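You operate a simulated robot arm through the tools that you are given. There is no shell and no other tool. Be economical: measure what you need, move in short steps, check, and stop when the job is done.

The job below is to be done with a simulated robot arm. You get a single attempt, and the scene is never put back.

## Task
Swap the blocked silencer in the holder for the grey one and prove its flow.
Fine: flow-test the fitted one first; valve shut ahead of the swap and at the end; the old one goes in the BLOCKED tray; leave the third.
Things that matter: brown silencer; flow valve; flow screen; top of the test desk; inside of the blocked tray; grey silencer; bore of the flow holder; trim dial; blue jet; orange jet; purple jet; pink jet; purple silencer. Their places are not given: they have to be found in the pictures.

The check looks at the end state, three seconds after you hand in, the way a careful person would. Anything else that was tipped, shoved, dropped, spilled or broken makes it a failure.

## Robot
A 6-joint arm with a two-finger parallel gripper, fixed in place. Base frame: the origin is at the foot of the arm, x ahead of it, y to its left, z up; the work surface is at about z = 0.78. Units: m, degrees, N and s.
With the tool pointing down near the work surface it reaches from about 0.24 to 0.64 m from the base axis. Its first joint turns from -66.0 to 66.0 degrees. Payload 2.7 kg.
Tool frame: the origin (TCP) lies between the finger pads and is the grasp point; the fingertips stand 0.023 m ahead of it; z points along the fingers, y is the line along which they close. The gripper opens to 0.094 m. The fingers are 0.038 m wide and 0.01 m thick; the gripper's body (0.054 by 0.096 m) begins 0.039 m behind the TCP.
Orientation is told as [roll, pitch, yaw] about the base's x, y, z axes, in that order, counted from this pose: with the fingers straight down and closing along the base's y, the tool's x points along the base's -x, its y along +y and its z along -z.

## Interface
- The arm moves only by the tool servo_tool. Its argument "targets" is a list of rows, each a list of 3 entries, a list of its own where there are three numbers: the turn, a rotation vector about the tool's x, y, z in degrees, then the shift along the tool's x, y, z in m, then the closure in counts, from 0 (fully open) to 255 (shut). In form: [[[ax, ay, az], [dx, dy, dz], fingers], ...]. A call has 1 to 20 rows; each row shifts and turns the commanded pose from where the row before left it, along the tool's axes as they then stand. A row lasts 0.2 s, in which the tool goes at most 0.05 m and 8.6 degrees; a call with a longer step from one row to the next is refused whole, and so is a gripper value outside its range. Where a pose cannot be reached the arm comes as near as it can. A force on the tool above 40 N (or 10 N above the force at the start of the call, whichever is more), or a blocked arm, ends the call early, and 0.2 s more pass. The fingers move at their own pace (about 0.045 m/s each) and stop on an object; they squeeze with about 21 N. The grip force told is the motor's: it shows also when the fingers shut on nothing. Time passes only in rows, and 0.2 s behind the last, so rows that do not move let the fingers close. It gives the time, the measured TCP pose, the force on the tool (base axes), the opening and the grip force at its end, in the units of the frame above (readings bear some noise).
- Cameras (640 x 400 px; columns grow to the right, rows downward): "scene" is fixed at [0.0627, -0.4217, 1.4041]; the picture's right is [0.87, -0.49, 0.00], its down [-0.29, -0.50, -0.81] and it looks along [0.40, 0.71, -0.58] (base axes); focal length 318 px, centre (320, 200). "wrist" rides on the gripper at [0.086, 0.016, -0.074] in the tool frame; the picture's right is [-0.18, 0.98, 0.00], its down [-0.58, -0.11, -0.81] and it looks along [-0.79, -0.15, 0.59] (tool axes); focal length 243 px, centre (320, 200).
- snapshot(camera): a new picture of that camera. It takes no simulated time.
- locate(camera, pixels): for up to 12 pixels [column, row] of the newest picture of that camera ("zoom" is the newest enlarged one), the place [x, y, z] in the base frame of the surface seen there, good to about 0.003 m. It takes no simulated time.
- enlarge(camera, box): a new picture of the part [left, top, right, bottom] of that camera's present view, enlarged. It takes no simulated time.
- sign_off(): hands the job in; it is judged then, once.

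Work in short steps. Measure before you move; look again where a grasp or a placing could have gone wrong, and mend it. You have 80 turns and 46 pictures in all, those below and enlarged ones among them. Open the gripper and draw the arm clear of the work before you hand the job in, unless the task says otherwise; then end with one line.

The tools are called after "Emit:" by a JSON object that holds its "method" and its "body". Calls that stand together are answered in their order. servo_tool: Moves the arm, as the interface text tells. Its arguments: {"type":"object","properties":{"targets":{"type":"array","items":{"type":"array"}}},"required":["targets"]} The other tools are called the same way: snapshot (camera) takes a picture; locate (camera, pixels) gives the place of the surface under pixels of a picture; enlarge (camera, box) takes an enlarged picture of a part of a camera's view; sign_off () hands the job in.

At the start:

```text
clock: 0.0
tcp_pos: [0.4544, 0.1577, 1.089]
tool_rot: [0.1, -0.1, 0.0]
ft_force: [0.0, 0.2, -0.2]
gripper_width: 0.094
grasp_force: 0.0
```

scene: 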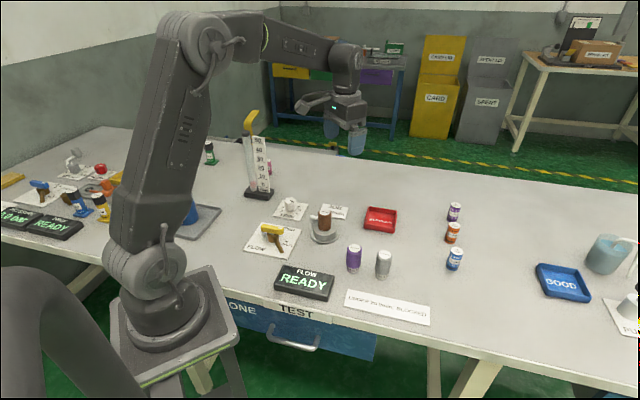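
wrist: 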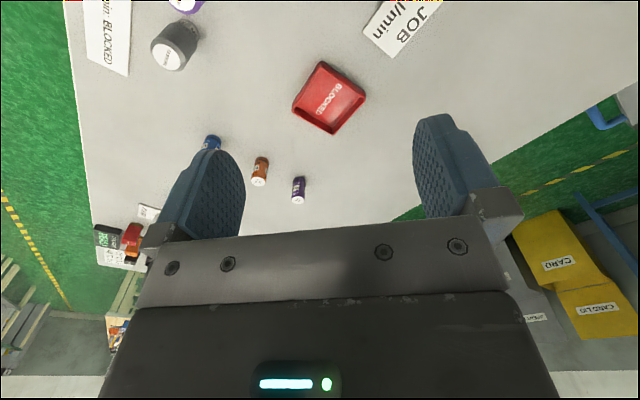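

The scene shows the holder with the brown silencer near (324,222), the valve at (272,235), screen at (304,283), red tray at (380,219). I enlarge this area to read labels.

Emit:
{"method": "enlarge", "body": {"camera": "scene", "box": [230, 180, 410, 300]}}

Emit:
{"method": "enlarge", "body": {"camera": "scene", "box": [330, 190, 490, 330]}}

```text
3.33 times, centred on (320, 240) of scene
```

zoom: 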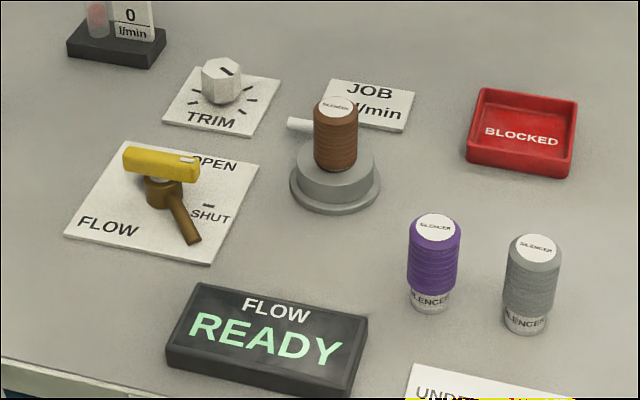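

```text
2.86 times, centred on (410, 260) of scene
```

zoom: 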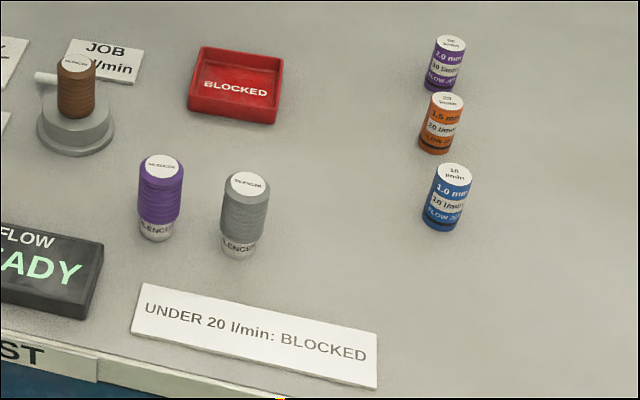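

I now measure the places: from the second zoom, silencer tops, tray, and sign.

Emit:
{"method": "locate", "body": {"camera": "zoom", "pixels": [[77, 63], [75, 100], [47, 78], [75, 145], [161, 165], [157, 238], [247, 182], [238, 256], [235, 98], [203, 50], [280, 60], [272, 120]]}}

Emit:
{"method": "locate", "body": {"camera": "scene", "pixels": [[262, 225], [284, 229], [273, 227], [275, 237], [285, 248], [304, 283], [290, 204], [350, 270], [323, 213], [258, 160], [262, 192], [265, 256]]}}

Emit:
{"method": "enlarge", "body": {"camera": "scene", "box": [235, 190, 345, 265]}}

```text
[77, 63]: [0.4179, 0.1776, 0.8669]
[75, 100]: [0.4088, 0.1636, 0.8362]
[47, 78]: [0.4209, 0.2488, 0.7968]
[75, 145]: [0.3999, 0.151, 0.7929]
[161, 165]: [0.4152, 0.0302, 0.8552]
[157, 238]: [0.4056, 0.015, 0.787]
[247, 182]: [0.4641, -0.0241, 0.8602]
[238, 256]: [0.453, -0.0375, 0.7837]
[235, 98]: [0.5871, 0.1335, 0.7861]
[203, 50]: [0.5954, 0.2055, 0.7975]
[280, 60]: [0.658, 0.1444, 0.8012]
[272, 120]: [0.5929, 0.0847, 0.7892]
```

```text
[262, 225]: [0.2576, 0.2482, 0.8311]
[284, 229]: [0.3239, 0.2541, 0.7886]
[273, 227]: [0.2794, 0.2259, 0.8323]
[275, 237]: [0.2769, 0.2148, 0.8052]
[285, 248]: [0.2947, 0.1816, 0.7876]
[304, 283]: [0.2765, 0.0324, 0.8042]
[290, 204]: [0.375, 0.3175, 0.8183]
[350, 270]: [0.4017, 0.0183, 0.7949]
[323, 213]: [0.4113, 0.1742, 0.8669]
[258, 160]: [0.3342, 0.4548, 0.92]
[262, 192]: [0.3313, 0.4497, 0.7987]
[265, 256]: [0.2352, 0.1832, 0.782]
```

```text
5.33 times, centred on (290, 228) of scene
```

zoom: 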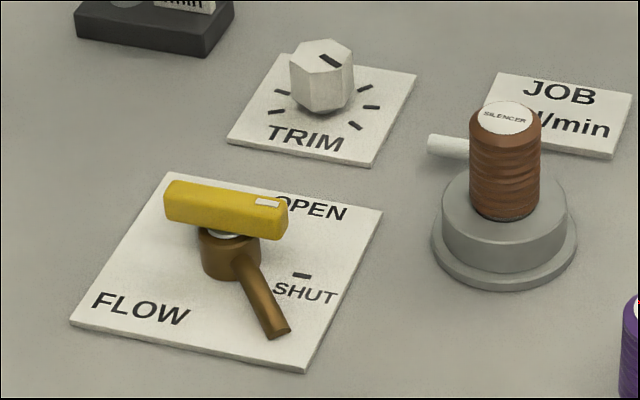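

I measure the valve details in this zoom, and look at the flow meter and dial up close.

Emit:
{"method": "locate", "body": {"camera": "zoom", "pixels": [[175, 190], [268, 203], [280, 215], [225, 205], [168, 215], [302, 274], [272, 320], [312, 210], [230, 260], [165, 180], [375, 215], [325, 55]]}}

Emit:
{"method": "enlarge", "body": {"camera": "scene", "box": [220, 100, 300, 205]}}

```text
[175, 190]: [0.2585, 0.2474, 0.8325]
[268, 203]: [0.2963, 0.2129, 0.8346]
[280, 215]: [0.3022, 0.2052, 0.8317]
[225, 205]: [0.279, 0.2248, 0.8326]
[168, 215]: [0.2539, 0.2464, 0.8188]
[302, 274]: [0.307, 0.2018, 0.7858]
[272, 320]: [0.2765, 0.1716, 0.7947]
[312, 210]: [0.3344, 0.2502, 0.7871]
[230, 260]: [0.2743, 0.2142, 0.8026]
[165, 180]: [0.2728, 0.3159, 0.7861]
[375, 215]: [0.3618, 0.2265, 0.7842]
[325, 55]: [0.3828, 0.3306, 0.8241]
```

```text
3.81 times, centred on (260, 152) of scene
```

zoom: 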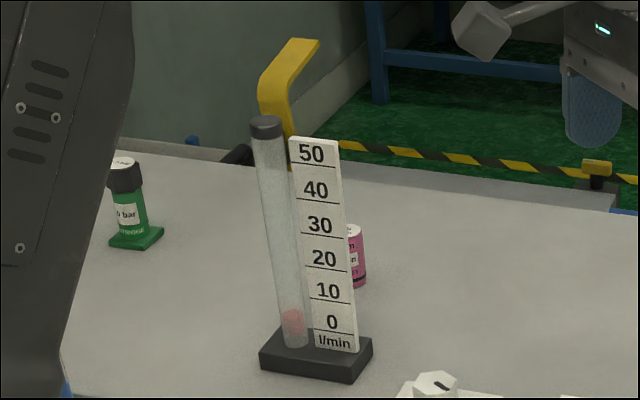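

The handle's white-marked end points at the SHUT dash (handle direction ≈ -42°, centre ≈ (0.279,0.226,0.832)), the meter reads 0: the valve is shut now. I move above the valve, aligned with the handle, to look at it with the wrist camera.

Emit:
{"method": "servo_tool", "body": {"targets": [[[0, 0, 0], [0.0292, 0.0114, 0.0198], 0], [[0, 0, 0], [0.0292, 0.0114, 0.0198], 0], [[0, 0, 0], [0.0292, 0.0114, 0.0198], 0], [[0, 0, 0], [0.0292, 0.0114, 0.0198], 0], [[0, 0, 0], [0.0292, 0.0114, 0.0198], 0], [[0, 0, 0], [0.0292, 0.0114, 0.0198], 0], [[0, 0, 8.4], [0, 0, 0], 0], [[0, 0, 8.4], [0, 0, 0], 0], [[0, 0, 8.4], [0, 0, 0], 0], [[0, 0, 8.4], [0, 0, 0], 0], [[0, 0, 8.4], [0, 0, 0], 0], [[0, 0, 0], [0, 0, 0], 0]]}}

Emit:
{"method": "snapshot", "body": {"camera": "wrist"}}

Emit:
{"method": "snapshot", "body": {"camera": "scene"}}

```text
clock: 2.6
tcp_pos: [0.2779, 0.2269, 0.97]
tool_rot: [0.1, 0.1, -42.1]
ft_force: [0.3, -0.4, 0.0]
gripper_width: 0.0941
grasp_force: 0.1
```

```text
39 pictures are left
```

wrist: 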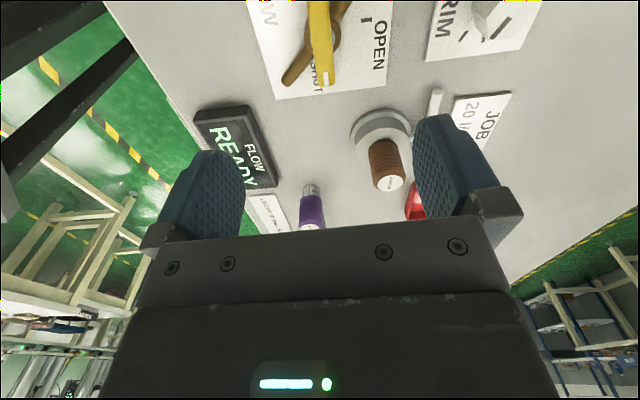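

```text
38 pictures are left
```

scene: 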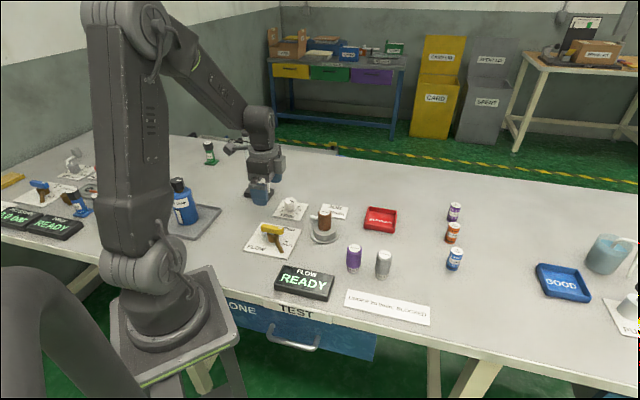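

The wrist view shows the OPEN dash at (365,18), handle tip near (326,80), and JOB "20 l/min". I measure these.

Emit:
{"method": "locate", "body": {"camera": "wrist", "pixels": [[365, 18], [326, 78], [319, 5], [312, 40], [331, 40], [314, 5], [328, 5], [295, 75], [388, 182], [380, 45], [345, 5], [490, 20]]}}

Emit:
{"method": "enlarge", "body": {"camera": "wrist", "box": [240, 0, 540, 190]}}

```text
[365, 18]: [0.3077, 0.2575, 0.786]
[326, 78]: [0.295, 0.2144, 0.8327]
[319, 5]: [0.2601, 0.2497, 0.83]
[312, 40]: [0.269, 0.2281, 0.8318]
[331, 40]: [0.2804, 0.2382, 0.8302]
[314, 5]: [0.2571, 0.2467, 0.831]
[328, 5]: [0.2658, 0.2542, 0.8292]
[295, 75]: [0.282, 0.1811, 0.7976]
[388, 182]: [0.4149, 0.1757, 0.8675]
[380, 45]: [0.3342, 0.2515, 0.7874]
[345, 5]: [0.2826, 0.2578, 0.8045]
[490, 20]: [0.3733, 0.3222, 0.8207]
```

```text
2.11 times, centred on (390, 95) of wrist
```

zoom: 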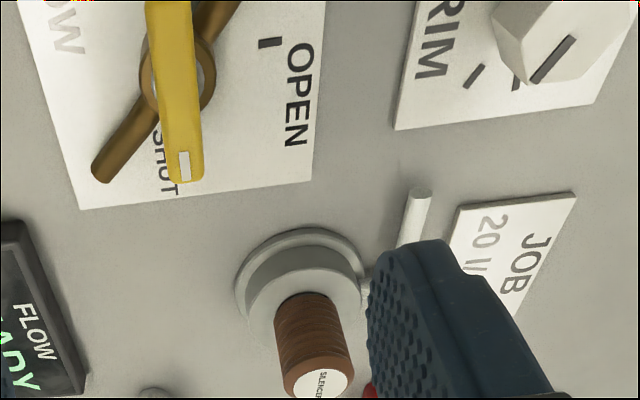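

Dashes at SHUT (0.307,0.202) and OPEN (0.308,0.2575) put the spindle at ≈(0.2795,0.229), with shut at -45° and open at +45°. I descend to the handle (top 0.832) and close on it, keeping tips above the brown collar.

Emit:
{"method": "servo_tool", "body": {"targets": [[[0, 0, 3], [0.0004, 0.0026, 0.03], 0], [[0, 0, 0], [0, 0, 0.03], 0], [[0, 0, 0], [0, 0, 0.03], 0], [[0, 0, 0], [0, 0, 0.02], 0], [[0, 0, 0], [0, 0, 0.016], 0], [[0, 0, 0], [0, 0, 0], 0]]}}

Emit:
{"method": "enlarge", "body": {"camera": "scene", "box": [220, 170, 340, 270]}}

```text
clock: 4.0
tcp_pos: [0.2811, 0.2298, 0.8438]
tool_rot: [0.1, -0.1, -44.9]
ft_force: [-0.4, 0.7, -1.0]
gripper_width: 0.0941
grasp_force: 0.0
```

```text
4.00 times, centred on (280, 220) of scene
```

zoom: 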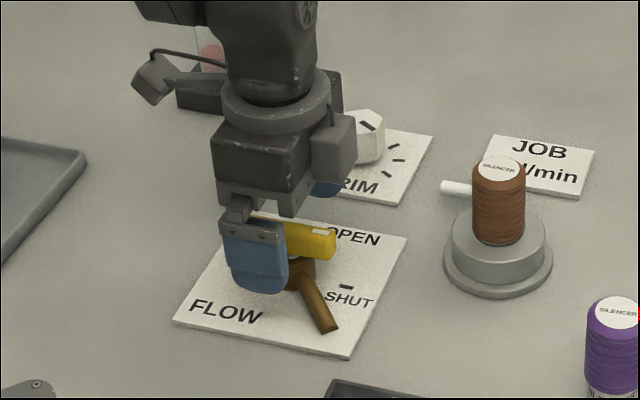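

The fingers straddle the handle cleanly. I close on it.

Emit:
{"method": "servo_tool", "body": {"targets": [[[0, 0, 0], [0, 0, 0], 120], [[0, 0, 0], [0, 0, 0], 180], [[0, 0, 0], [0, 0, 0], 255], [[0, 0, 0], [0, 0, 0], 255], [[0, 0, 0], [0, 0, 0], 255], [[0, 0, 0], [0, 0, 0], 255]]}}

```text
clock: 5.4
tcp_pos: [0.2816, 0.2284, 0.8451]
tool_rot: [0.0, 0.0, -45.0]
ft_force: [-3.0, -2.4, 3.4]
gripper_width: 0.0158
grasp_force: 45.3
```

The handle is held (width 15.8 mm). I turn it 90° toward OPEN.

Emit:
{"method": "servo_tool", "body": {"targets": [[[0, 0, -7.5], [0, 0, 0], 255], [[0, 0, -7.5], [0, 0, 0], 255], [[0, 0, -7.5], [0, 0, 0], 255], [[0, 0, -7.5], [0, 0, 0], 255], [[0, 0, -7.5], [0, 0, 0], 255], [[0, 0, -7.5], [0, 0, 0], 255], [[0, 0, -7.5], [0, 0, 0], 255], [[0, 0, -7.5], [0, 0, 0], 255], [[0, 0, -7.5], [0, 0, 0], 255], [[0, 0, -7.5], [0, 0, 0], 255], [[0, 0, -7.5], [0, 0, 0], 255], [[0, 0, -7.5], [0, 0, 0], 255], [[0, 0, 0], [0, 0, 0], 255]]}}

Emit:
{"method": "snapshot", "body": {"camera": "scene"}}

```text
clock: 7.6
tcp_pos: [0.2806, 0.2305, 0.8426]
tool_rot: [0.3, -0.3, 28.0]
ft_force: [-0.3, 8.3, -4.5]
gripper_width: 0.0158
grasp_force: 45.7
stopped in row 10: the force on the tool passed its limit (the readings are from after the stop); the commanded pose is now the measured one
```

```text
35 pictures are left
```

scene: 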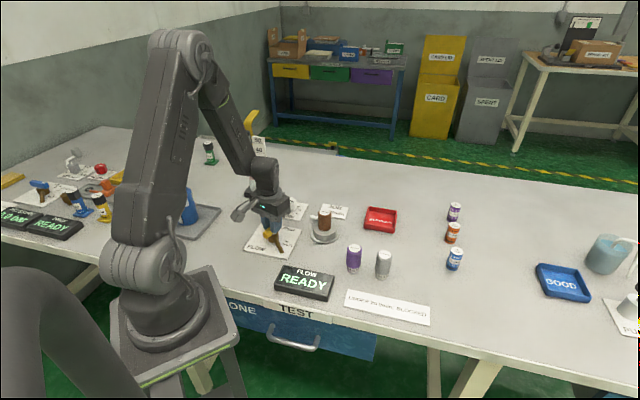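

The turn stopped at +28° on side load. The commanded pose has been reset, so I continue the remaining ~17°.

Emit:
{"method": "servo_tool", "body": {"targets": [[[0, 0, -4], [0, 0, 0], 255], [[0, 0, -4], [0, 0, 0], 255], [[0, 0, -4], [0, 0, 0], 255], [[0, 0, -4], [0, 0, 0], 255], [[0, 0, 0], [0, 0, 0], 255]]}}

Emit:
{"method": "enlarge", "body": {"camera": "scene", "box": [200, 100, 360, 310]}}

```text
clock: 8.8
tcp_pos: [0.2794, 0.2312, 0.8447]
tool_rot: [0.1, -0.3, 44.1]
ft_force: [-21.1, 24.6, -14.6]
gripper_width: 0.0158
grasp_force: 45.1
```

```text
1.90 times, centred on (280, 205) of scene
```

zoom: 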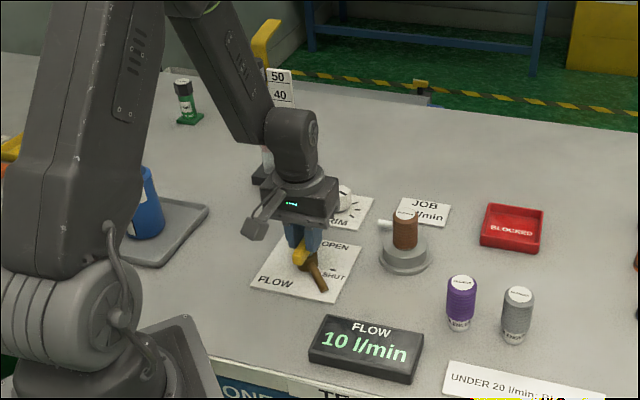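

Screen reads 10 l/min with the fitted silencer (below 20). I release the side load by opening, wait a moment and look again.

Emit:
{"method": "servo_tool", "body": {"targets": [[[0, 0, 0], [0, 0, 0], 200], [[0, 0, 0], [0, 0, 0], 150], [[0, 0, 0], [0, 0, 0], 150], [[0, 0, 0], [0, 0, 0], 150]]}}

Emit:
{"method": "enlarge", "body": {"camera": "scene", "box": [220, 190, 340, 310]}}

Emit:
{"method": "snapshot", "body": {"camera": "wrist"}}

```text
clock: 9.8
tcp_pos: [0.283, 0.2299, 0.8432]
tool_rot: [0.2, -0.3, 44.1]
ft_force: [0.1, -0.7, 0.0]
gripper_width: 0.0389
grasp_force: 0.0
```

```text
3.33 times, centred on (280, 250) of scene
```

zoom: 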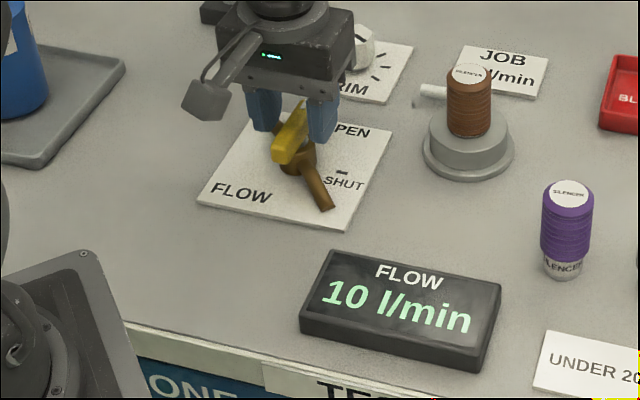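

```text
32 pictures are left
```

wrist: 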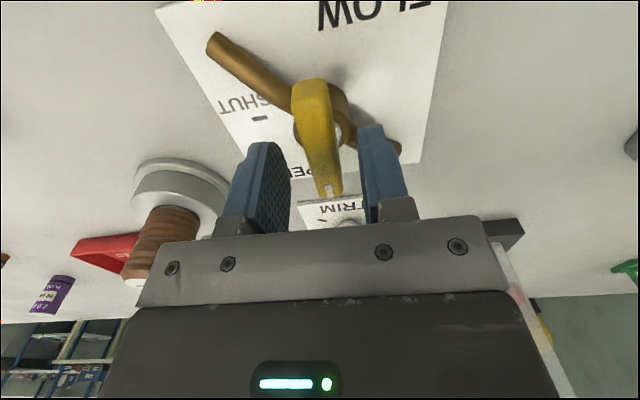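

10 l/min confirmed: blocked. From the two grips, the spindle is at ≈(0.279,0.231); I recentre by about 4 mm and re-grip.

Emit:
{"method": "servo_tool", "body": {"targets": [[[0, 0, 0], [0.0022, 0.0035, 0], 150], [[0, 0, 0], [0, 0, 0], 150], [[0, 0, 0], [0, 0, 0], 255], [[0, 0, 0], [0, 0, 0], 255], [[0, 0, 0], [0, 0, 0], 255]]}}

```text
clock: 11.2
tcp_pos: [0.2788, 0.2298, 0.8443]
tool_rot: [0.0, -0.3, 43.8]
ft_force: [6.1, -5.1, 0.1]
gripper_width: 0.016
grasp_force: 44.7
stopped in row 5: the force on the tool passed its limit (the readings are from after the stop); the commanded pose is now the measured one
```

Gripped, well centred. I turn it back to SHUT.

Emit:
{"method": "servo_tool", "body": {"targets": [[[0, 0, 7.4], [0, 0, 0], 255], [[0, 0, 7.4], [0, 0, 0], 255], [[0, 0, 7.4], [0, 0, 0], 255], [[0, 0, 7.4], [0, 0, 0], 255], [[0, 0, 7.4], [0, 0, 0], 255], [[0, 0, 7.4], [0, 0, 0], 255], [[0, 0, 7.4], [0, 0, 0], 255], [[0, 0, 7.4], [0, 0, 0], 255], [[0, 0, 7.4], [0, 0, 0], 255], [[0, 0, 7.4], [0, 0, 0], 255], [[0, 0, 7.4], [0, 0, 0], 255], [[0, 0, 7.4], [0, 0, 0], 255], [[0, 0, 0], [0, 0, 0], 255]]}}

```text
clock: 14.0
tcp_pos: [0.2787, 0.2301, 0.8442]
tool_rot: [0.4, 0.1, -45.0]
ft_force: [8.2, -3.5, 4.5]
gripper_width: 0.0162
grasp_force: 45.1
```

Back at -45° (SHUT). I open and lift clear.

Emit:
{"method": "servo_tool", "body": {"targets": [[[0, 0, 0], [0, 0, 0], 150], [[0, 0, 0], [0, 0, 0], 100], [[0, 0, 0], [0, 0, 0], 100], [[0, 0, 0], [0, 0, -0.04], 100], [[0, 0, 0], [0, 0, -0.05], 100], [[0, 0, 0], [0, 0, -0.04], 100], [[0, 0, 0], [0, 0, 0], 100]]}}

Emit:
{"method": "enlarge", "body": {"camera": "scene", "box": [235, 190, 355, 310]}}

Emit:
{"method": "snapshot", "body": {"camera": "wrist"}}

```text
clock: 15.6
tcp_pos: [0.2786, 0.2285, 0.9777]
tool_rot: [0.2, 0.0, -44.9]
ft_force: [1.1, 0.0, 0.1]
gripper_width: 0.0573
grasp_force: 0.0
```

```text
3.33 times, centred on (295, 250) of scene
```

zoom: 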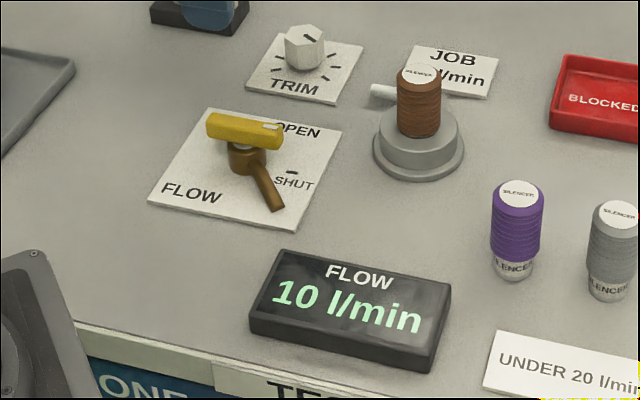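

```text
30 pictures are left
```

wrist: 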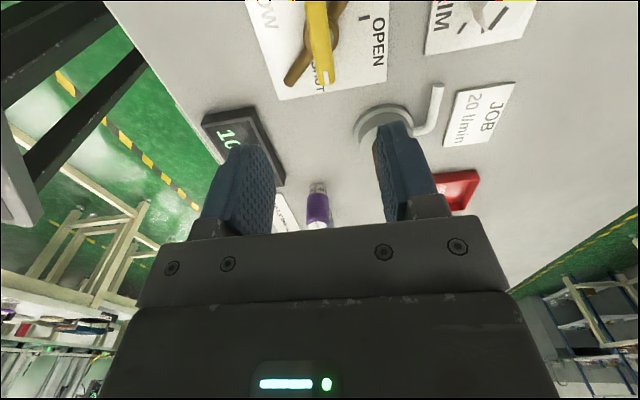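

The handle points to SHUT again, but the screen still shows 10 l/min; I check the flow meter's float to tell whether it's a latched reading.

Emit:
{"method": "enlarge", "body": {"camera": "scene", "box": [220, 110, 320, 300]}}

Emit:
{"method": "locate", "body": {"camera": "wrist", "pixels": [[326, 80], [318, 10], [317, 40], [309, 10], [328, 10], [395, 115]]}}

```text
2.11 times, centred on (270, 205) of scene
```

zoom: 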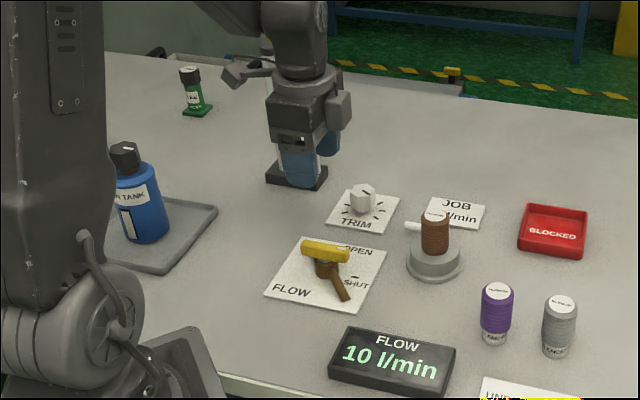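

```text
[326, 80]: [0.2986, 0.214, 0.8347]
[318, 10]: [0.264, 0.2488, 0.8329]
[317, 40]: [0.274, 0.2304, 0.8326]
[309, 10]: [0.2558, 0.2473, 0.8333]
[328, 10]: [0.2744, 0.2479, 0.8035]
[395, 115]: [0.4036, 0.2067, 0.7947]
```

Gripper hides the meter here. I move on to above the brown silencer (≈(0.415,0.176)) at safe height and look both at the meter and the silencer.

Emit:
{"method": "servo_tool", "body": {"targets": [[[0, 0, 0], [-0.0334, 0.0148, 0.004], 60], [[0, 0, 0], [-0.0334, 0.0148, 0.004], 60], [[0, 0, 0], [-0.0334, 0.0148, 0.004], 60], [[0, 0, 0], [-0.0334, 0.0148, 0.004], 60], [[0, 0, 0], [0, 0, 0], 60]]}}

Emit:
{"method": "enlarge", "body": {"camera": "scene", "box": [235, 130, 395, 250]}}

Emit:
{"method": "snapshot", "body": {"camera": "wrist"}}

```text
clock: 16.8
tcp_pos: [0.4112, 0.1752, 0.9591]
tool_rot: [0.3, -0.1, -44.9]
ft_force: [0.1, -0.1, -0.9]
gripper_width: 0.0718
grasp_force: 0.0
```

```text
3.33 times, centred on (315, 190) of scene
```

zoom: 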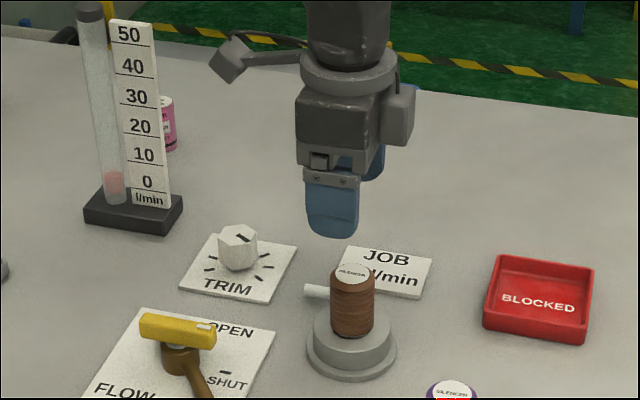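

```text
27 pictures are left
```

wrist: 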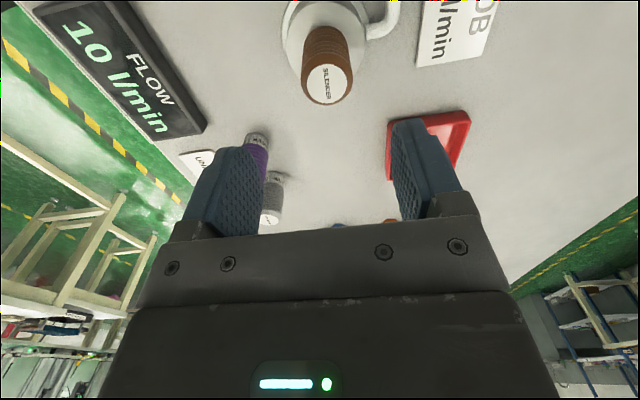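

The float is at 0, so the flow is off and the screen holds the last reading. I measure the brown silencer's top and side in the wrist view.

Emit:
{"method": "locate", "body": {"camera": "wrist", "pixels": [[327, 84], [307, 85], [347, 85], [327, 65], [327, 102], [327, 45], [305, 50], [348, 50], [327, 25], [285, 30], [310, 8]]}}

Emit:
{"method": "locate", "body": {"camera": "zoom", "pixels": [[353, 274], [352, 305], [352, 330], [325, 330], [380, 330], [352, 362], [540, 300], [540, 280], [492, 262], [588, 272], [578, 335], [488, 318]]}}

```text
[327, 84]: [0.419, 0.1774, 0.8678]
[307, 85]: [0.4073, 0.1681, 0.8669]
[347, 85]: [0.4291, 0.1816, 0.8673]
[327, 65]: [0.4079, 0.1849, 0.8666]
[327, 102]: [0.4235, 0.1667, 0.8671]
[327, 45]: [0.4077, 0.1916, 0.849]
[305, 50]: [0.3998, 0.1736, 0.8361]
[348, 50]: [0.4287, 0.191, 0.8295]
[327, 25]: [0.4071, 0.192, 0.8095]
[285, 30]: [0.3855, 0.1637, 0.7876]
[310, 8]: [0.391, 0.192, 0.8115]
```

```text
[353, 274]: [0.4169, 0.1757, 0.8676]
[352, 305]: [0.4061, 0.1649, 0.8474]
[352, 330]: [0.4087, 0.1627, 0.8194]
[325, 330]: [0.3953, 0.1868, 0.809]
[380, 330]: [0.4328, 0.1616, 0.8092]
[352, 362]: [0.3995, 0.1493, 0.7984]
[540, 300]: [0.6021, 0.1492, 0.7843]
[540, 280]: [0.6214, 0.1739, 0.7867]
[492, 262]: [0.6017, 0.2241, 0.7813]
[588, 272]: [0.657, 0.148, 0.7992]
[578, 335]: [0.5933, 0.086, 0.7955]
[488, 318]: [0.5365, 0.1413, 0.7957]
```

Brown axis ≈ (0.417,0.1765), ⌀≈27 mm, holder top 0.81; tray centre ≈ (0.597,0.145), floor ≈0.785. I descend on the brown silencer to TCP z 0.848 with the gripper open.

Emit:
{"method": "servo_tool", "body": {"targets": [[[0, 0, 0], [-0.0032, 0.005, 0.02], 40], [[0, 0, 0], [0, 0, 0.03], 40], [[0, 0, 0], [0, 0, 0.03], 40], [[0, 0, 0], [0, 0, 0.031], 40], [[0, 0, 0], [0, 0, 0], 40]]}}

Emit:
{"method": "enlarge", "body": {"camera": "scene", "box": [265, 150, 395, 260]}}

```text
clock: 18.0
tcp_pos: [0.4208, 0.1787, 0.8484]
tool_rot: [0.3, -0.1, -44.9]
ft_force: [0.3, -0.1, -0.1]
gripper_width: 0.0793
grasp_force: 0.1
```

```text
3.64 times, centred on (330, 205) of scene
```

zoom: 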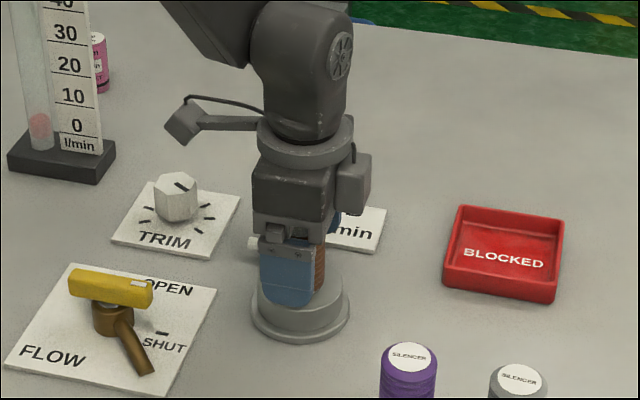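

Fingers straddle it; reading suggests ~4 mm too far along the finger line, so I nudge back 3 mm and close.

Emit:
{"method": "servo_tool", "body": {"targets": [[[0, 0, 0], [0.0005, -0.003, 0], 80], [[0, 0, 0], [0, 0, 0], 130], [[0, 0, 0], [0, 0, 0], 150], [[0, 0, 0], [0, 0, 0], 170], [[0, 0, 0], [0, 0, 0], 200], [[0, 0, 0], [0, 0, 0], 255], [[0, 0, 0], [0, 0, 0], 255], [[0, 0, 0], [0, 0, 0], 255]]}}

```text
clock: 19.8
tcp_pos: [0.4179, 0.1773, 0.8489]
tool_rot: [0.3, 0.0, -44.8]
ft_force: [0.1, 0.2, 0.5]
gripper_width: 0.0371
grasp_force: 21.0
```

Gripped at 37 mm with 21 N. I draw it straight up.

Emit:
{"method": "servo_tool", "body": {"targets": [[[0, 0, 0], [0, 0, -0.01], 255], [[0, 0, 0], [0, 0, -0.02], 255], [[0, 0, 0], [0, 0, -0.03], 255], [[0, 0, 0], [0, 0, -0.04], 255], [[0, 0, 0], [0, 0, 0], 255]]}}

Emit:
{"method": "enlarge", "body": {"camera": "scene", "box": [265, 130, 405, 260]}}

```text
clock: 21.0
tcp_pos: [0.4193, 0.1782, 0.9465]
tool_rot: [0.3, 0.0, -44.8]
ft_force: [0.1, 0.6, -1.1]
gripper_width: 0.0373
grasp_force: 21.0
```

```text
3.08 times, centred on (335, 195) of scene
```

zoom: 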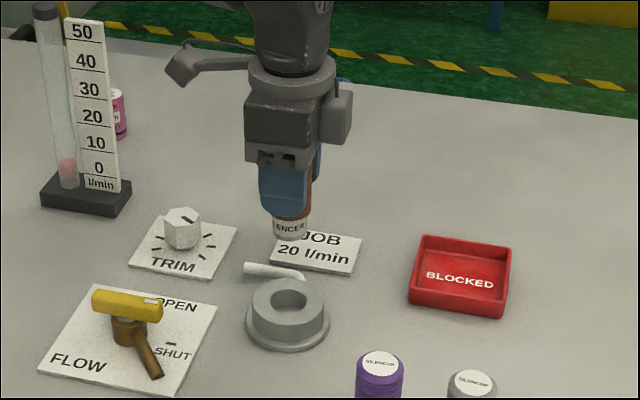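

The silencer is out; the bore is visible at zoom (287,302). I measure the bore, the silencer's lower end and the free silencers for heights.

Emit:
{"method": "locate", "body": {"camera": "zoom", "pixels": [[250, 303], [325, 303], [287, 282], [287, 322], [265, 302], [310, 302], [287, 302], [287, 236], [380, 362], [474, 382]]}}

Emit:
{"method": "snapshot", "body": {"camera": "wrist"}}

```text
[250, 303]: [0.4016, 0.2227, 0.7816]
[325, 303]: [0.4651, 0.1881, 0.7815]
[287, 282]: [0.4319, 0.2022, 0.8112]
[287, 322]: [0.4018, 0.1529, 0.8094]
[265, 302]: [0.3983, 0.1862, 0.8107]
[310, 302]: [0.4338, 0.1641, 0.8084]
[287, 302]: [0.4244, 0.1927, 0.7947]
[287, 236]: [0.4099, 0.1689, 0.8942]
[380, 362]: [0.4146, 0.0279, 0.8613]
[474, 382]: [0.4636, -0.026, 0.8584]
```

```text
24 pictures are left
```

wrist: 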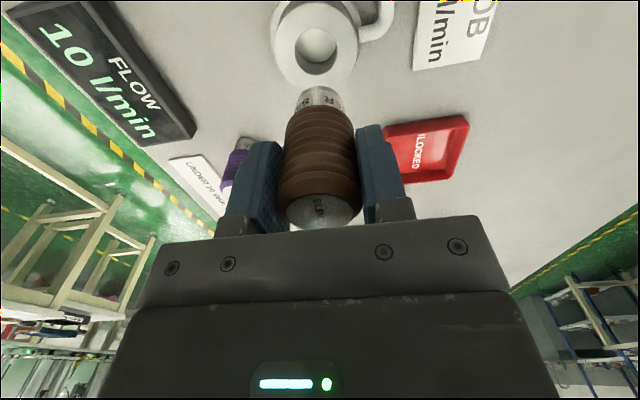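

Bore centre ≈ (0.4165,0.1765), its rim at 0.810. I carry the brown silencer over the tray centre (0.597,0.145).

Emit:
{"method": "servo_tool", "body": {"targets": [[[0, 0, 0], [-0.0299, 0.0207, 0], 255], [[0, 0, 0], [-0.0299, 0.0207, 0], 255], [[0, 0, 0], [-0.0299, 0.0207, 0], 255], [[0, 0, 0], [-0.0299, 0.0207, 0], 255], [[0, 0, 0], [-0.03, 0.0208, 0], 255], [[0, 0, 0], [0, 0, 0.03], 255], [[0, 0, 0], [0, 0, 0.03], 255], [[0, 0, 0], [0, 0, 0], 255]]}}

Emit:
{"method": "enlarge", "body": {"camera": "scene", "box": [320, 140, 440, 250]}}

Emit:
{"method": "snapshot", "body": {"camera": "wrist"}}

```text
clock: 22.8
tcp_pos: [0.5961, 0.1429, 0.8859]
tool_rot: [0.1, 0.0, -44.9]
ft_force: [0.0, 0.5, -0.4]
gripper_width: 0.0372
grasp_force: 20.6
```

```text
3.64 times, centred on (380, 195) of scene
```

zoom: 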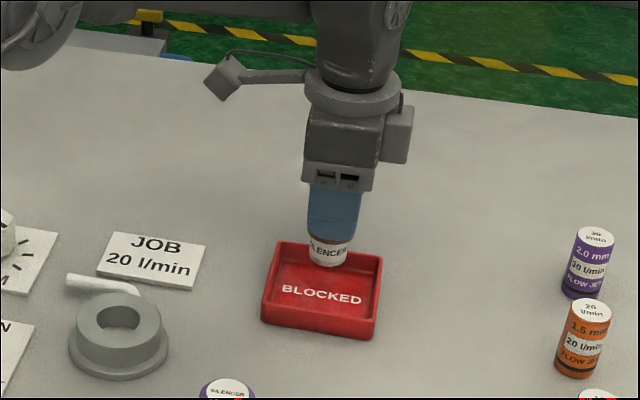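

```text
22 pictures are left
```

wrist: 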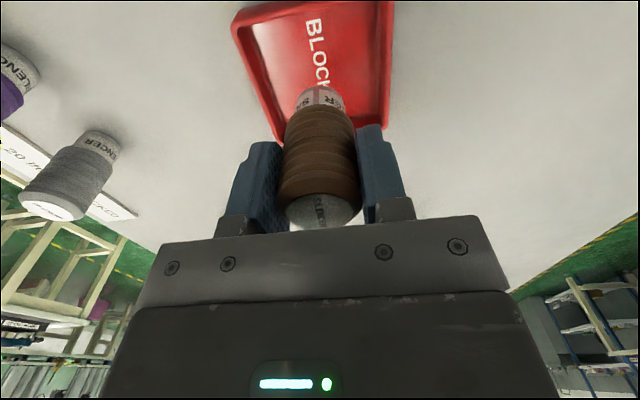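

Well over the tray's middle, bottom ≈0.827. I descend to about 0.85, then in fine steps to the floor.

Emit:
{"method": "servo_tool", "body": {"targets": [[[0, 0, 0], [0, 0, 0.02], 255], [[0, 0, 0], [0, 0, 0.016], 255], [[0, 0, 0], [0, 0, 0.002], 255], [[0, 0, 0], [0, 0, 0.002], 255], [[0, 0, 0], [0, 0, 0], 255]]}}

```text
clock: 24.0
tcp_pos: [0.598, 0.1447, 0.8461]
tool_rot: [0.3, -0.1, -45.0]
ft_force: [0.4, 0.0, -1.5]
gripper_width: 0.0373
grasp_force: 20.6
```

No contact load yet; I take a few more 1 mm steps.

Emit:
{"method": "servo_tool", "body": {"targets": [[[0, 0, 0], [0, 0, 0.001], 255], [[0, 0, 0], [0, 0, 0.001], 255], [[0, 0, 0], [0, 0, 0], 255]]}}

Emit:
{"method": "enlarge", "body": {"camera": "scene", "box": [340, 170, 420, 250]}}

```text
clock: 24.8
tcp_pos: [0.5979, 0.1439, 0.8456]
tool_rot: [0.3, 0.0, -45.0]
ft_force: [-0.1, -0.2, -1.9]
gripper_width: 0.0371
grasp_force: 21.2
```

```text
5.00 times, centred on (380, 210) of scene
```

zoom: 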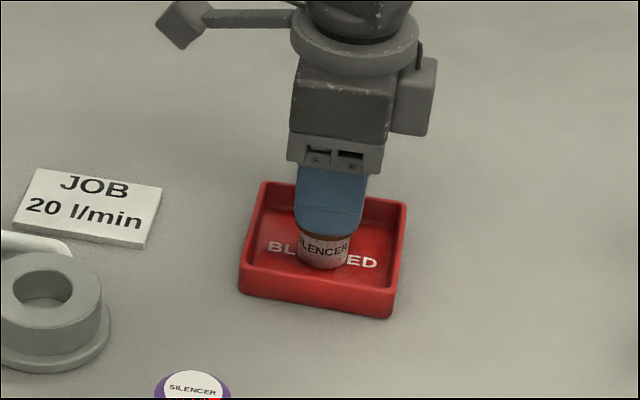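

It appears nearly down; I measure the gap at the bottom edge (322,266) against the floor (345,285).

Emit:
{"method": "locate", "body": {"camera": "zoom", "pixels": [[320, 264], [322, 258], [322, 275], [345, 285], [300, 280], [320, 238]]}}

Emit:
{"method": "servo_tool", "body": {"targets": [[[0, 0, 0], [0, 0, 0.0015], 255], [[0, 0, 0], [0, 0, 0.0015], 255], [[0, 0, 0], [0, 0, 0], 255]]}}

```text
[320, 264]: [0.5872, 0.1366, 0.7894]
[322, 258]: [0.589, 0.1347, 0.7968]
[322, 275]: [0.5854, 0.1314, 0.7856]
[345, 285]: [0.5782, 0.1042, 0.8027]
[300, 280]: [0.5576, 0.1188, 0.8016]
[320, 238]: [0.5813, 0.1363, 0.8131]
```

```text
clock: 25.6
tcp_pos: [0.5987, 0.1448, 0.8429]
tool_rot: [0.4, 0.0, -45.0]
ft_force: [-2.5, -1.8, 15.2]
gripper_width: 0.0374
grasp_force: 20.5
```

Contact (15 N). I back off slightly, open and rise.

Emit:
{"method": "servo_tool", "body": {"targets": [[[0, 0, 0], [0, 0, -0.001], 255], [[0, 0, 0], [0, 0, 0], 150], [[0, 0, 0], [0, 0, 0], 100], [[0, 0, 0], [0, 0, 0], 80], [[0, 0, 0], [0, 0, 0], 80], [[0, 0, 0], [0, 0, -0.02], 80], [[0, 0, 0], [0, 0, -0.04], 80], [[0, 0, 0], [0, 0, -0.05], 80], [[0, 0, 0], [0, 0, 0], 80]]}}

Emit:
{"method": "enlarge", "body": {"camera": "scene", "box": [330, 170, 450, 290]}}

```text
clock: 27.6
tcp_pos: [0.597, 0.1461, 0.9531]
tool_rot: [0.2, 0.0, -44.9]
ft_force: [-0.3, 0.1, -0.2]
gripper_width: 0.0645
grasp_force: 0.0
```

```text
3.33 times, centred on (390, 230) of scene
```

zoom: 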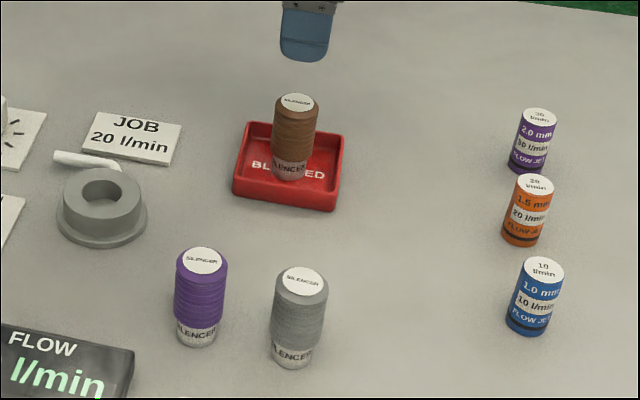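

Brown stands upright in the tray. I measure the grey silencer's top (zoom (302,282)) and the purple one's.

Emit:
{"method": "locate", "body": {"camera": "zoom", "pixels": [[302, 282], [282, 282], [322, 283], [302, 269], [302, 295], [298, 320], [293, 365], [203, 260], [293, 362], [297, 103]]}}

```text
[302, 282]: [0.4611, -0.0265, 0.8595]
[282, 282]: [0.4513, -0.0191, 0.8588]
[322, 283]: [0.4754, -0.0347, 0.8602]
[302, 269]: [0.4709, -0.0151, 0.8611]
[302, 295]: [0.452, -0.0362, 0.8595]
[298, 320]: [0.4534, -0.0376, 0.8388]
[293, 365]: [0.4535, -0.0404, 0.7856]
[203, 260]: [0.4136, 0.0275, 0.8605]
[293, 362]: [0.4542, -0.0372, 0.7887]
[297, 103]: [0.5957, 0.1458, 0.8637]
```

Grey axis ≈ (0.462,-0.026), top 0.860. I move above it at the present height and check.

Emit:
{"method": "servo_tool", "body": {"targets": [[[0, 0, 0], [-0.00435, -0.0362, 0], 60], [[0, 0, 0], [-0.00435, -0.0362, 0], 60], [[0, 0, 0], [-0.00435, -0.0362, 0], 60], [[0, 0, 0], [-0.00435, -0.0362, 0], 60], [[0, 0, 0], [-0.00435, -0.0362, 0], 60], [[0, 0, 0], [-0.00435, -0.0361, 0], 60], [[0, 0, 0], [0, 0, 0.02], 60], [[0, 0, 0], [0, 0, 0], 60]]}}

Emit:
{"method": "snapshot", "body": {"camera": "wrist"}}

```text
clock: 29.4
tcp_pos: [0.462, -0.0268, 0.9307]
tool_rot: [0.3, -0.1, -44.9]
ft_force: [-0.2, 0.5, -0.4]
gripper_width: 0.0719
grasp_force: 0.1
```

```text
19 pictures are left
```

wrist: 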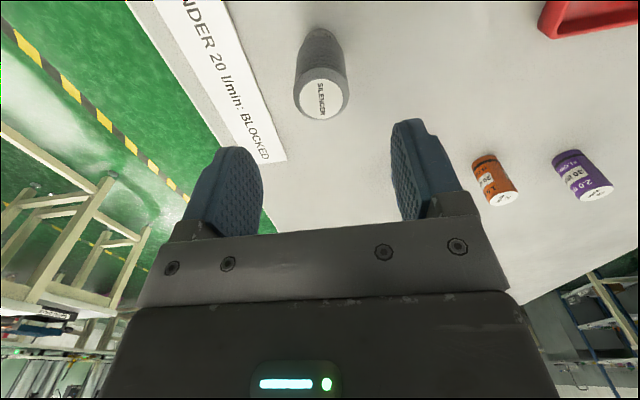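

Grey is centred between the fingers (column 321). I descend to TCP z≈0.841 and close gently.

Emit:
{"method": "servo_tool", "body": {"targets": [[[0, 0, 0], [0, 0, 0.03], 60], [[0, 0, 0], [0, 0, 0.03], 60], [[0, 0, 0], [0, 0, 0.03], 60], [[0, 0, 0], [0, 0, 0], 60], [[0, 0, 0], [0, 0, 0], 120], [[0, 0, 0], [0, 0, 0], 150], [[0, 0, 0], [0, 0, 0], 200], [[0, 0, 0], [0, 0, 0], 255], [[0, 0, 0], [0, 0, 0], 255]]}}

Emit:
{"method": "enlarge", "body": {"camera": "scene", "box": [320, 190, 440, 300]}}

```text
clock: 31.4
tcp_pos: [0.4616, -0.0244, 0.8421]
tool_rot: [0.3, 0.0, -44.9]
ft_force: [-0.5, -0.3, -0.2]
gripper_width: 0.0371
grasp_force: 20.5
```

```text
3.64 times, centred on (380, 245) of scene
```

zoom: 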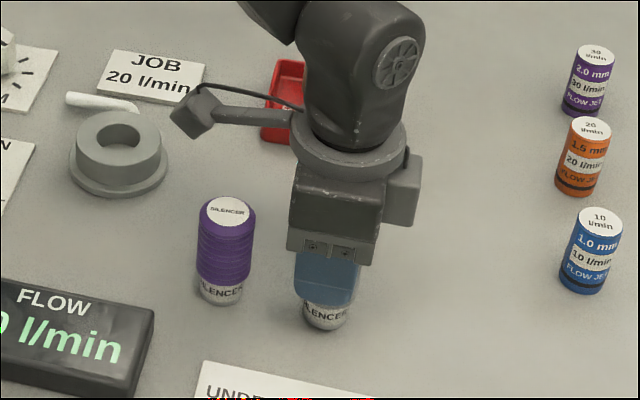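

Held at 37 mm. I lift 0.11 m and carry it over the holder.

Emit:
{"method": "servo_tool", "body": {"targets": [[[0, 0, 0], [0, 0, -0.03], 255], [[0, 0, 0], [0, 0, -0.04], 255], [[0, 0, 0], [0, 0, -0.04], 255], [[0, 0, 0], [0.02913, 0.0186, 0], 255], [[0, 0, 0], [0.02913, 0.0186, 0], 255], [[0, 0, 0], [0.02913, 0.0186, 0], 255], [[0, 0, 0], [0.02913, 0.0186, 0], 255], [[0, 0, 0], [0.02913, 0.0186, 0], 255], [[0, 0, 0], [0.02913, 0.0186, 0], 255], [[0, 0, 0], [0, 0, 0], 255], [[0, 0, 0], [0, 0, 0], 255]]}}

Emit:
{"method": "snapshot", "body": {"camera": "wrist"}}

Emit:
{"method": "enlarge", "body": {"camera": "scene", "box": [265, 130, 405, 260]}}

```text
clock: 33.8
tcp_pos: [0.4182, 0.1735, 0.954]
tool_rot: [0.3, -0.1, -44.9]
ft_force: [0.1, -0.1, -1.1]
gripper_width: 0.0368
grasp_force: 20.8
```

```text
17 pictures are left
```

wrist: 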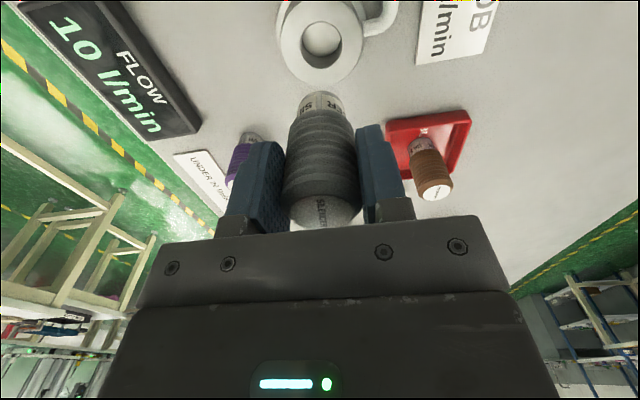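

```text
3.08 times, centred on (335, 195) of scene
```

zoom: 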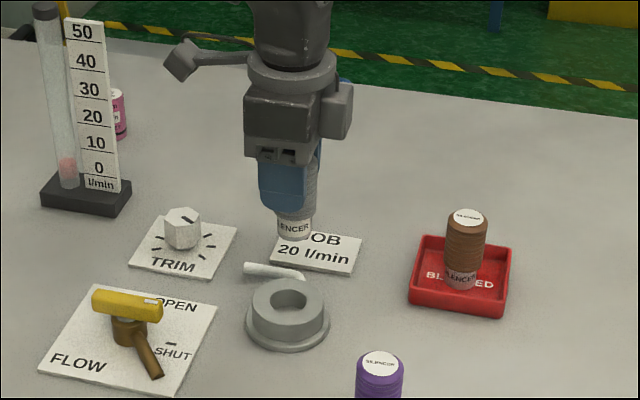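

Compared with the brown one just after lifting (bore at wrist (316,45), now (322,40)), the tool is ≈4.5 mm short along tool y and ≈1.5 mm along x. I correct and then measure the grey collar against the bore.

Emit:
{"method": "servo_tool", "body": {"targets": [[[0, 0, 0], [0.0015, 0.0045, 0.0], 255], [[0, 0, 0], [0, 0, 0.02], 255], [[0, 0, 0], [0, 0, 0.02], 255], [[0, 0, 0], [0, 0, 0.01], 255], [[0, 0, 0], [0, 0, 0], 255], [[0, 0, 0], [0, 0, 0], 255]]}}

Emit:
{"method": "enlarge", "body": {"camera": "wrist", "box": [250, 20, 400, 230]}}

Emit:
{"method": "enlarge", "body": {"camera": "scene", "box": [295, 185, 355, 245]}}

```text
clock: 35.2
tcp_pos: [0.4187, 0.179, 0.9037]
tool_rot: [0.4, 0.0, -44.8]
ft_force: [0.0, 0.1, -1.9]
gripper_width: 0.0369
grasp_force: 21.1
```

```text
1.90 times, centred on (325, 125) of wrist
```

zoom: 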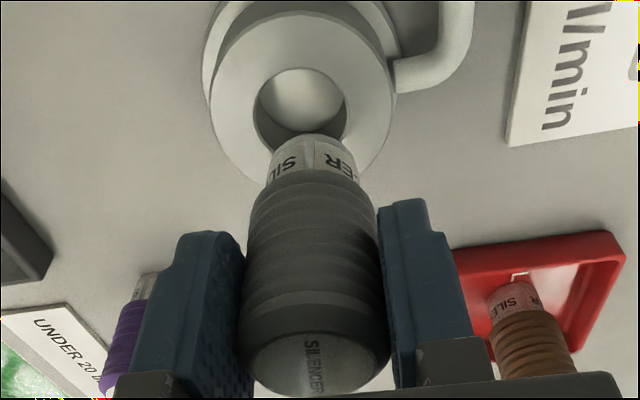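

```text
6.67 times, centred on (325, 215) of scene
```

zoom: 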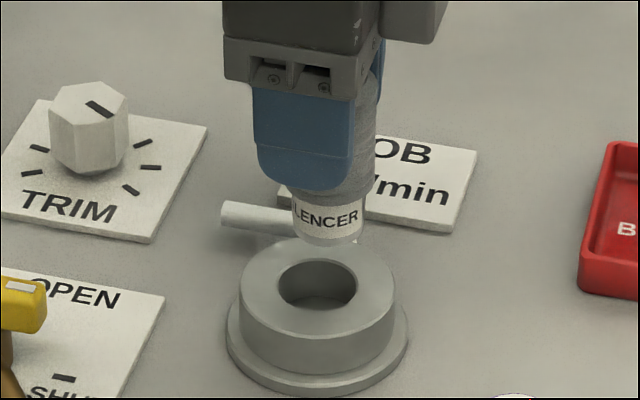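

The scene zoom shows the collar centre (col 328) about 10 px right of the bore centre (col 318), ≈4 mm off, mostly along tool x. I measure several symmetric points to get the offset well.

Emit:
{"method": "locate", "body": {"camera": "zoom", "pixels": [[260, 284], [377, 284], [318, 322], [318, 249], [275, 255], [362, 313], [275, 313], [328, 225], [328, 215], [328, 236], [312, 222], [344, 222]]}}

Emit:
{"method": "snapshot", "body": {"camera": "wrist"}}

```text
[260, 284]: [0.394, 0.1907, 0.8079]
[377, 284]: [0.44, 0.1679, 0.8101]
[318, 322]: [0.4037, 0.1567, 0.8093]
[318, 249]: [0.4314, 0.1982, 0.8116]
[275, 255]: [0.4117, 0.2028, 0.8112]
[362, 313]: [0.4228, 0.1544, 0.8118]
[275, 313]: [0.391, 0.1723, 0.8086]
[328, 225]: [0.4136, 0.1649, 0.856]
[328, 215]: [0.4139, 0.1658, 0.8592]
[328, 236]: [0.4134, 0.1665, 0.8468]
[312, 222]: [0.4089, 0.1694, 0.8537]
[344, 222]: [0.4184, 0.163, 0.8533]
```

```text
13 pictures are left
```

wrist: 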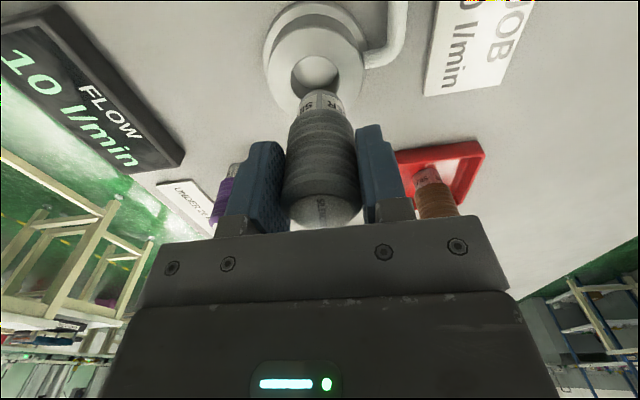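

Bore ≈ (0.4172,0.1783), grey collar ≈ (0.4213,0.178): 4 mm too far in +x (both cameras agree). I correct by -4.3 mm in x and lower to just above the rim, then check.

Emit:
{"method": "servo_tool", "body": {"targets": [[[0, 0, 0], [0.003, -0.003, 0], 255], [[0, 0, 0], [0, 0, 0.015], 255], [[0, 0, 0], [0, 0, 0.01], 255], [[0, 0, 0], [0, 0, 0], 255], [[0, 0, 0], [0, 0, 0], 255]]}}

Emit:
{"method": "enlarge", "body": {"camera": "scene", "box": [295, 185, 355, 245]}}

Emit:
{"method": "enlarge", "body": {"camera": "wrist", "box": [270, 30, 370, 130]}}

```text
clock: 36.4
tcp_pos: [0.415, 0.179, 0.8789]
tool_rot: [0.2, -0.1, -44.9]
ft_force: [0.2, 0.1, -1.0]
gripper_width: 0.0369
grasp_force: 20.7
```

```text
6.67 times, centred on (325, 215) of scene
```

zoom: 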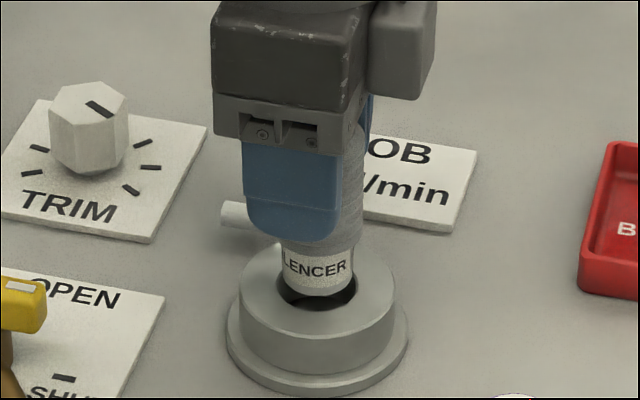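

```text
4.00 times, centred on (320, 80) of wrist
```

zoom: 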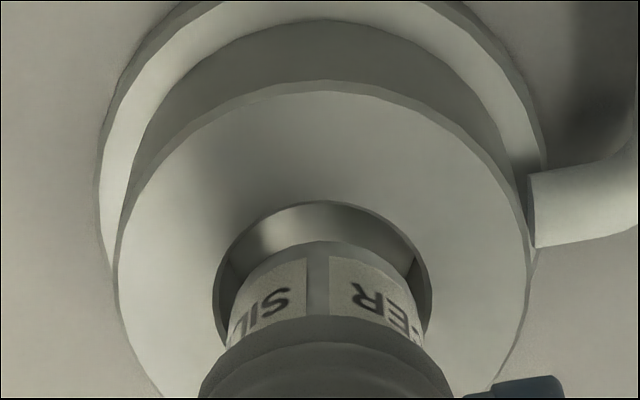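

Columns now agree in both views (collar 318 vs bore 318; wrist 319 vs 321). I check the remaining gap and the depth offset by measuring the collar's lower edge.

Emit:
{"method": "locate", "body": {"camera": "zoom", "pixels": [[320, 246], [320, 255], [300, 320], [240, 250], [380, 250], [320, 150], [320, 90], [320, 285], [370, 285], [265, 300]]}}

Emit:
{"method": "enlarge", "body": {"camera": "scene", "box": [310, 215, 340, 240]}}

```text
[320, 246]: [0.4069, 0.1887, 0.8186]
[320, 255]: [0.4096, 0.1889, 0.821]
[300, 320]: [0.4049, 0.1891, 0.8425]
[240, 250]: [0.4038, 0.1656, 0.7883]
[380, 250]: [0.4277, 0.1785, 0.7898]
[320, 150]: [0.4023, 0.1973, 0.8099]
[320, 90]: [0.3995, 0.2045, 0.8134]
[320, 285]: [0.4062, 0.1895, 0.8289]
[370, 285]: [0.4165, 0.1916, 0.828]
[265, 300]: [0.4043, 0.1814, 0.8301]
```

```text
16.00 times, centred on (325, 228) of scene
```

zoom: 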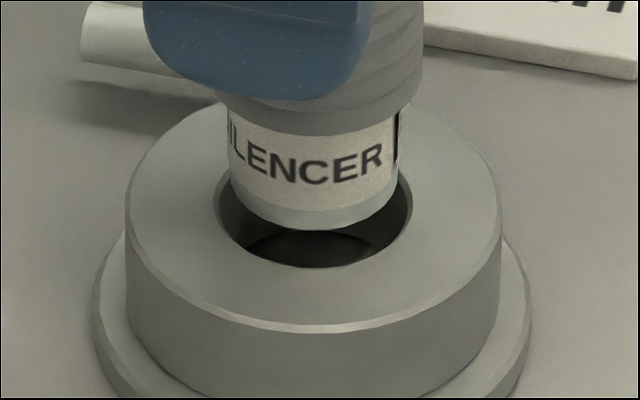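

Wrist data put the collar axis at ≈(0.4172,0.1785), i.e. on the bore, with a 9 mm gap; the scene hints at ~1 mm toward +tool y. I nudge 1 mm and lower in small steps into the bore.

Emit:
{"method": "servo_tool", "body": {"targets": [[[0, 0, 0], [0.0002, 0.001, 0.003], 255], [[0, 0, 0], [0, 0, 0.003], 255], [[0, 0, 0], [0, 0, 0.003], 255], [[0, 0, 0], [0, 0, 0.003], 255], [[0, 0, 0], [0, 0, 0.002], 255], [[0, 0, 0], [0, 0, 0], 255]]}}

Emit:
{"method": "enlarge", "body": {"camera": "scene", "box": [305, 205, 345, 245]}}

```text
clock: 37.8
tcp_pos: [0.4153, 0.1801, 0.8638]
tool_rot: [0.3, -0.1, -44.9]
ft_force: [-0.4, 0.5, -0.6]
gripper_width: 0.0372
grasp_force: 21.2
```

```text
10.00 times, centred on (325, 225) of scene
```

zoom: 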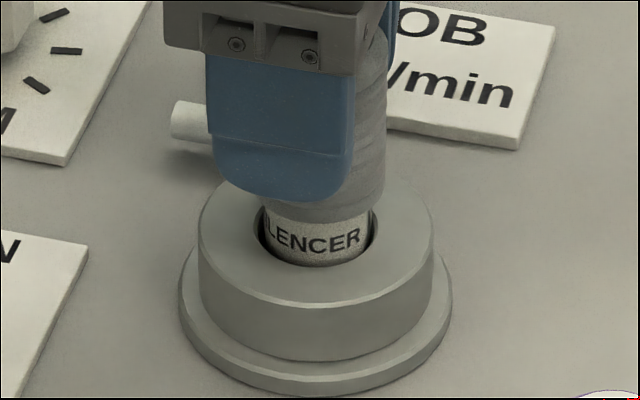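

It is inside the bore with no contact force (TCP 0.864). I continue down to seat it (expected ≈0.848).

Emit:
{"method": "servo_tool", "body": {"targets": [[[0, 0, 0], [0, 0, 0.004], 255], [[0, 0, 0], [0, 0, 0.004], 255], [[0, 0, 0], [0, 0, 0.003], 255], [[0, 0, 0], [0, 0, 0.002], 255], [[0, 0, 0], [0, 0, 0.001], 255], [[0, 0, 0], [0, 0, 0.001], 255], [[0, 0, 0], [0, 0, 0.001], 255], [[0, 0, 0], [0, 0, 0], 255]]}}

```text
clock: 39.6
tcp_pos: [0.416, 0.1802, 0.8484]
tool_rot: [0.4, 0.0, -44.9]
ft_force: [-0.8, -0.8, 15.8]
gripper_width: 0.0368
grasp_force: 20.8
```

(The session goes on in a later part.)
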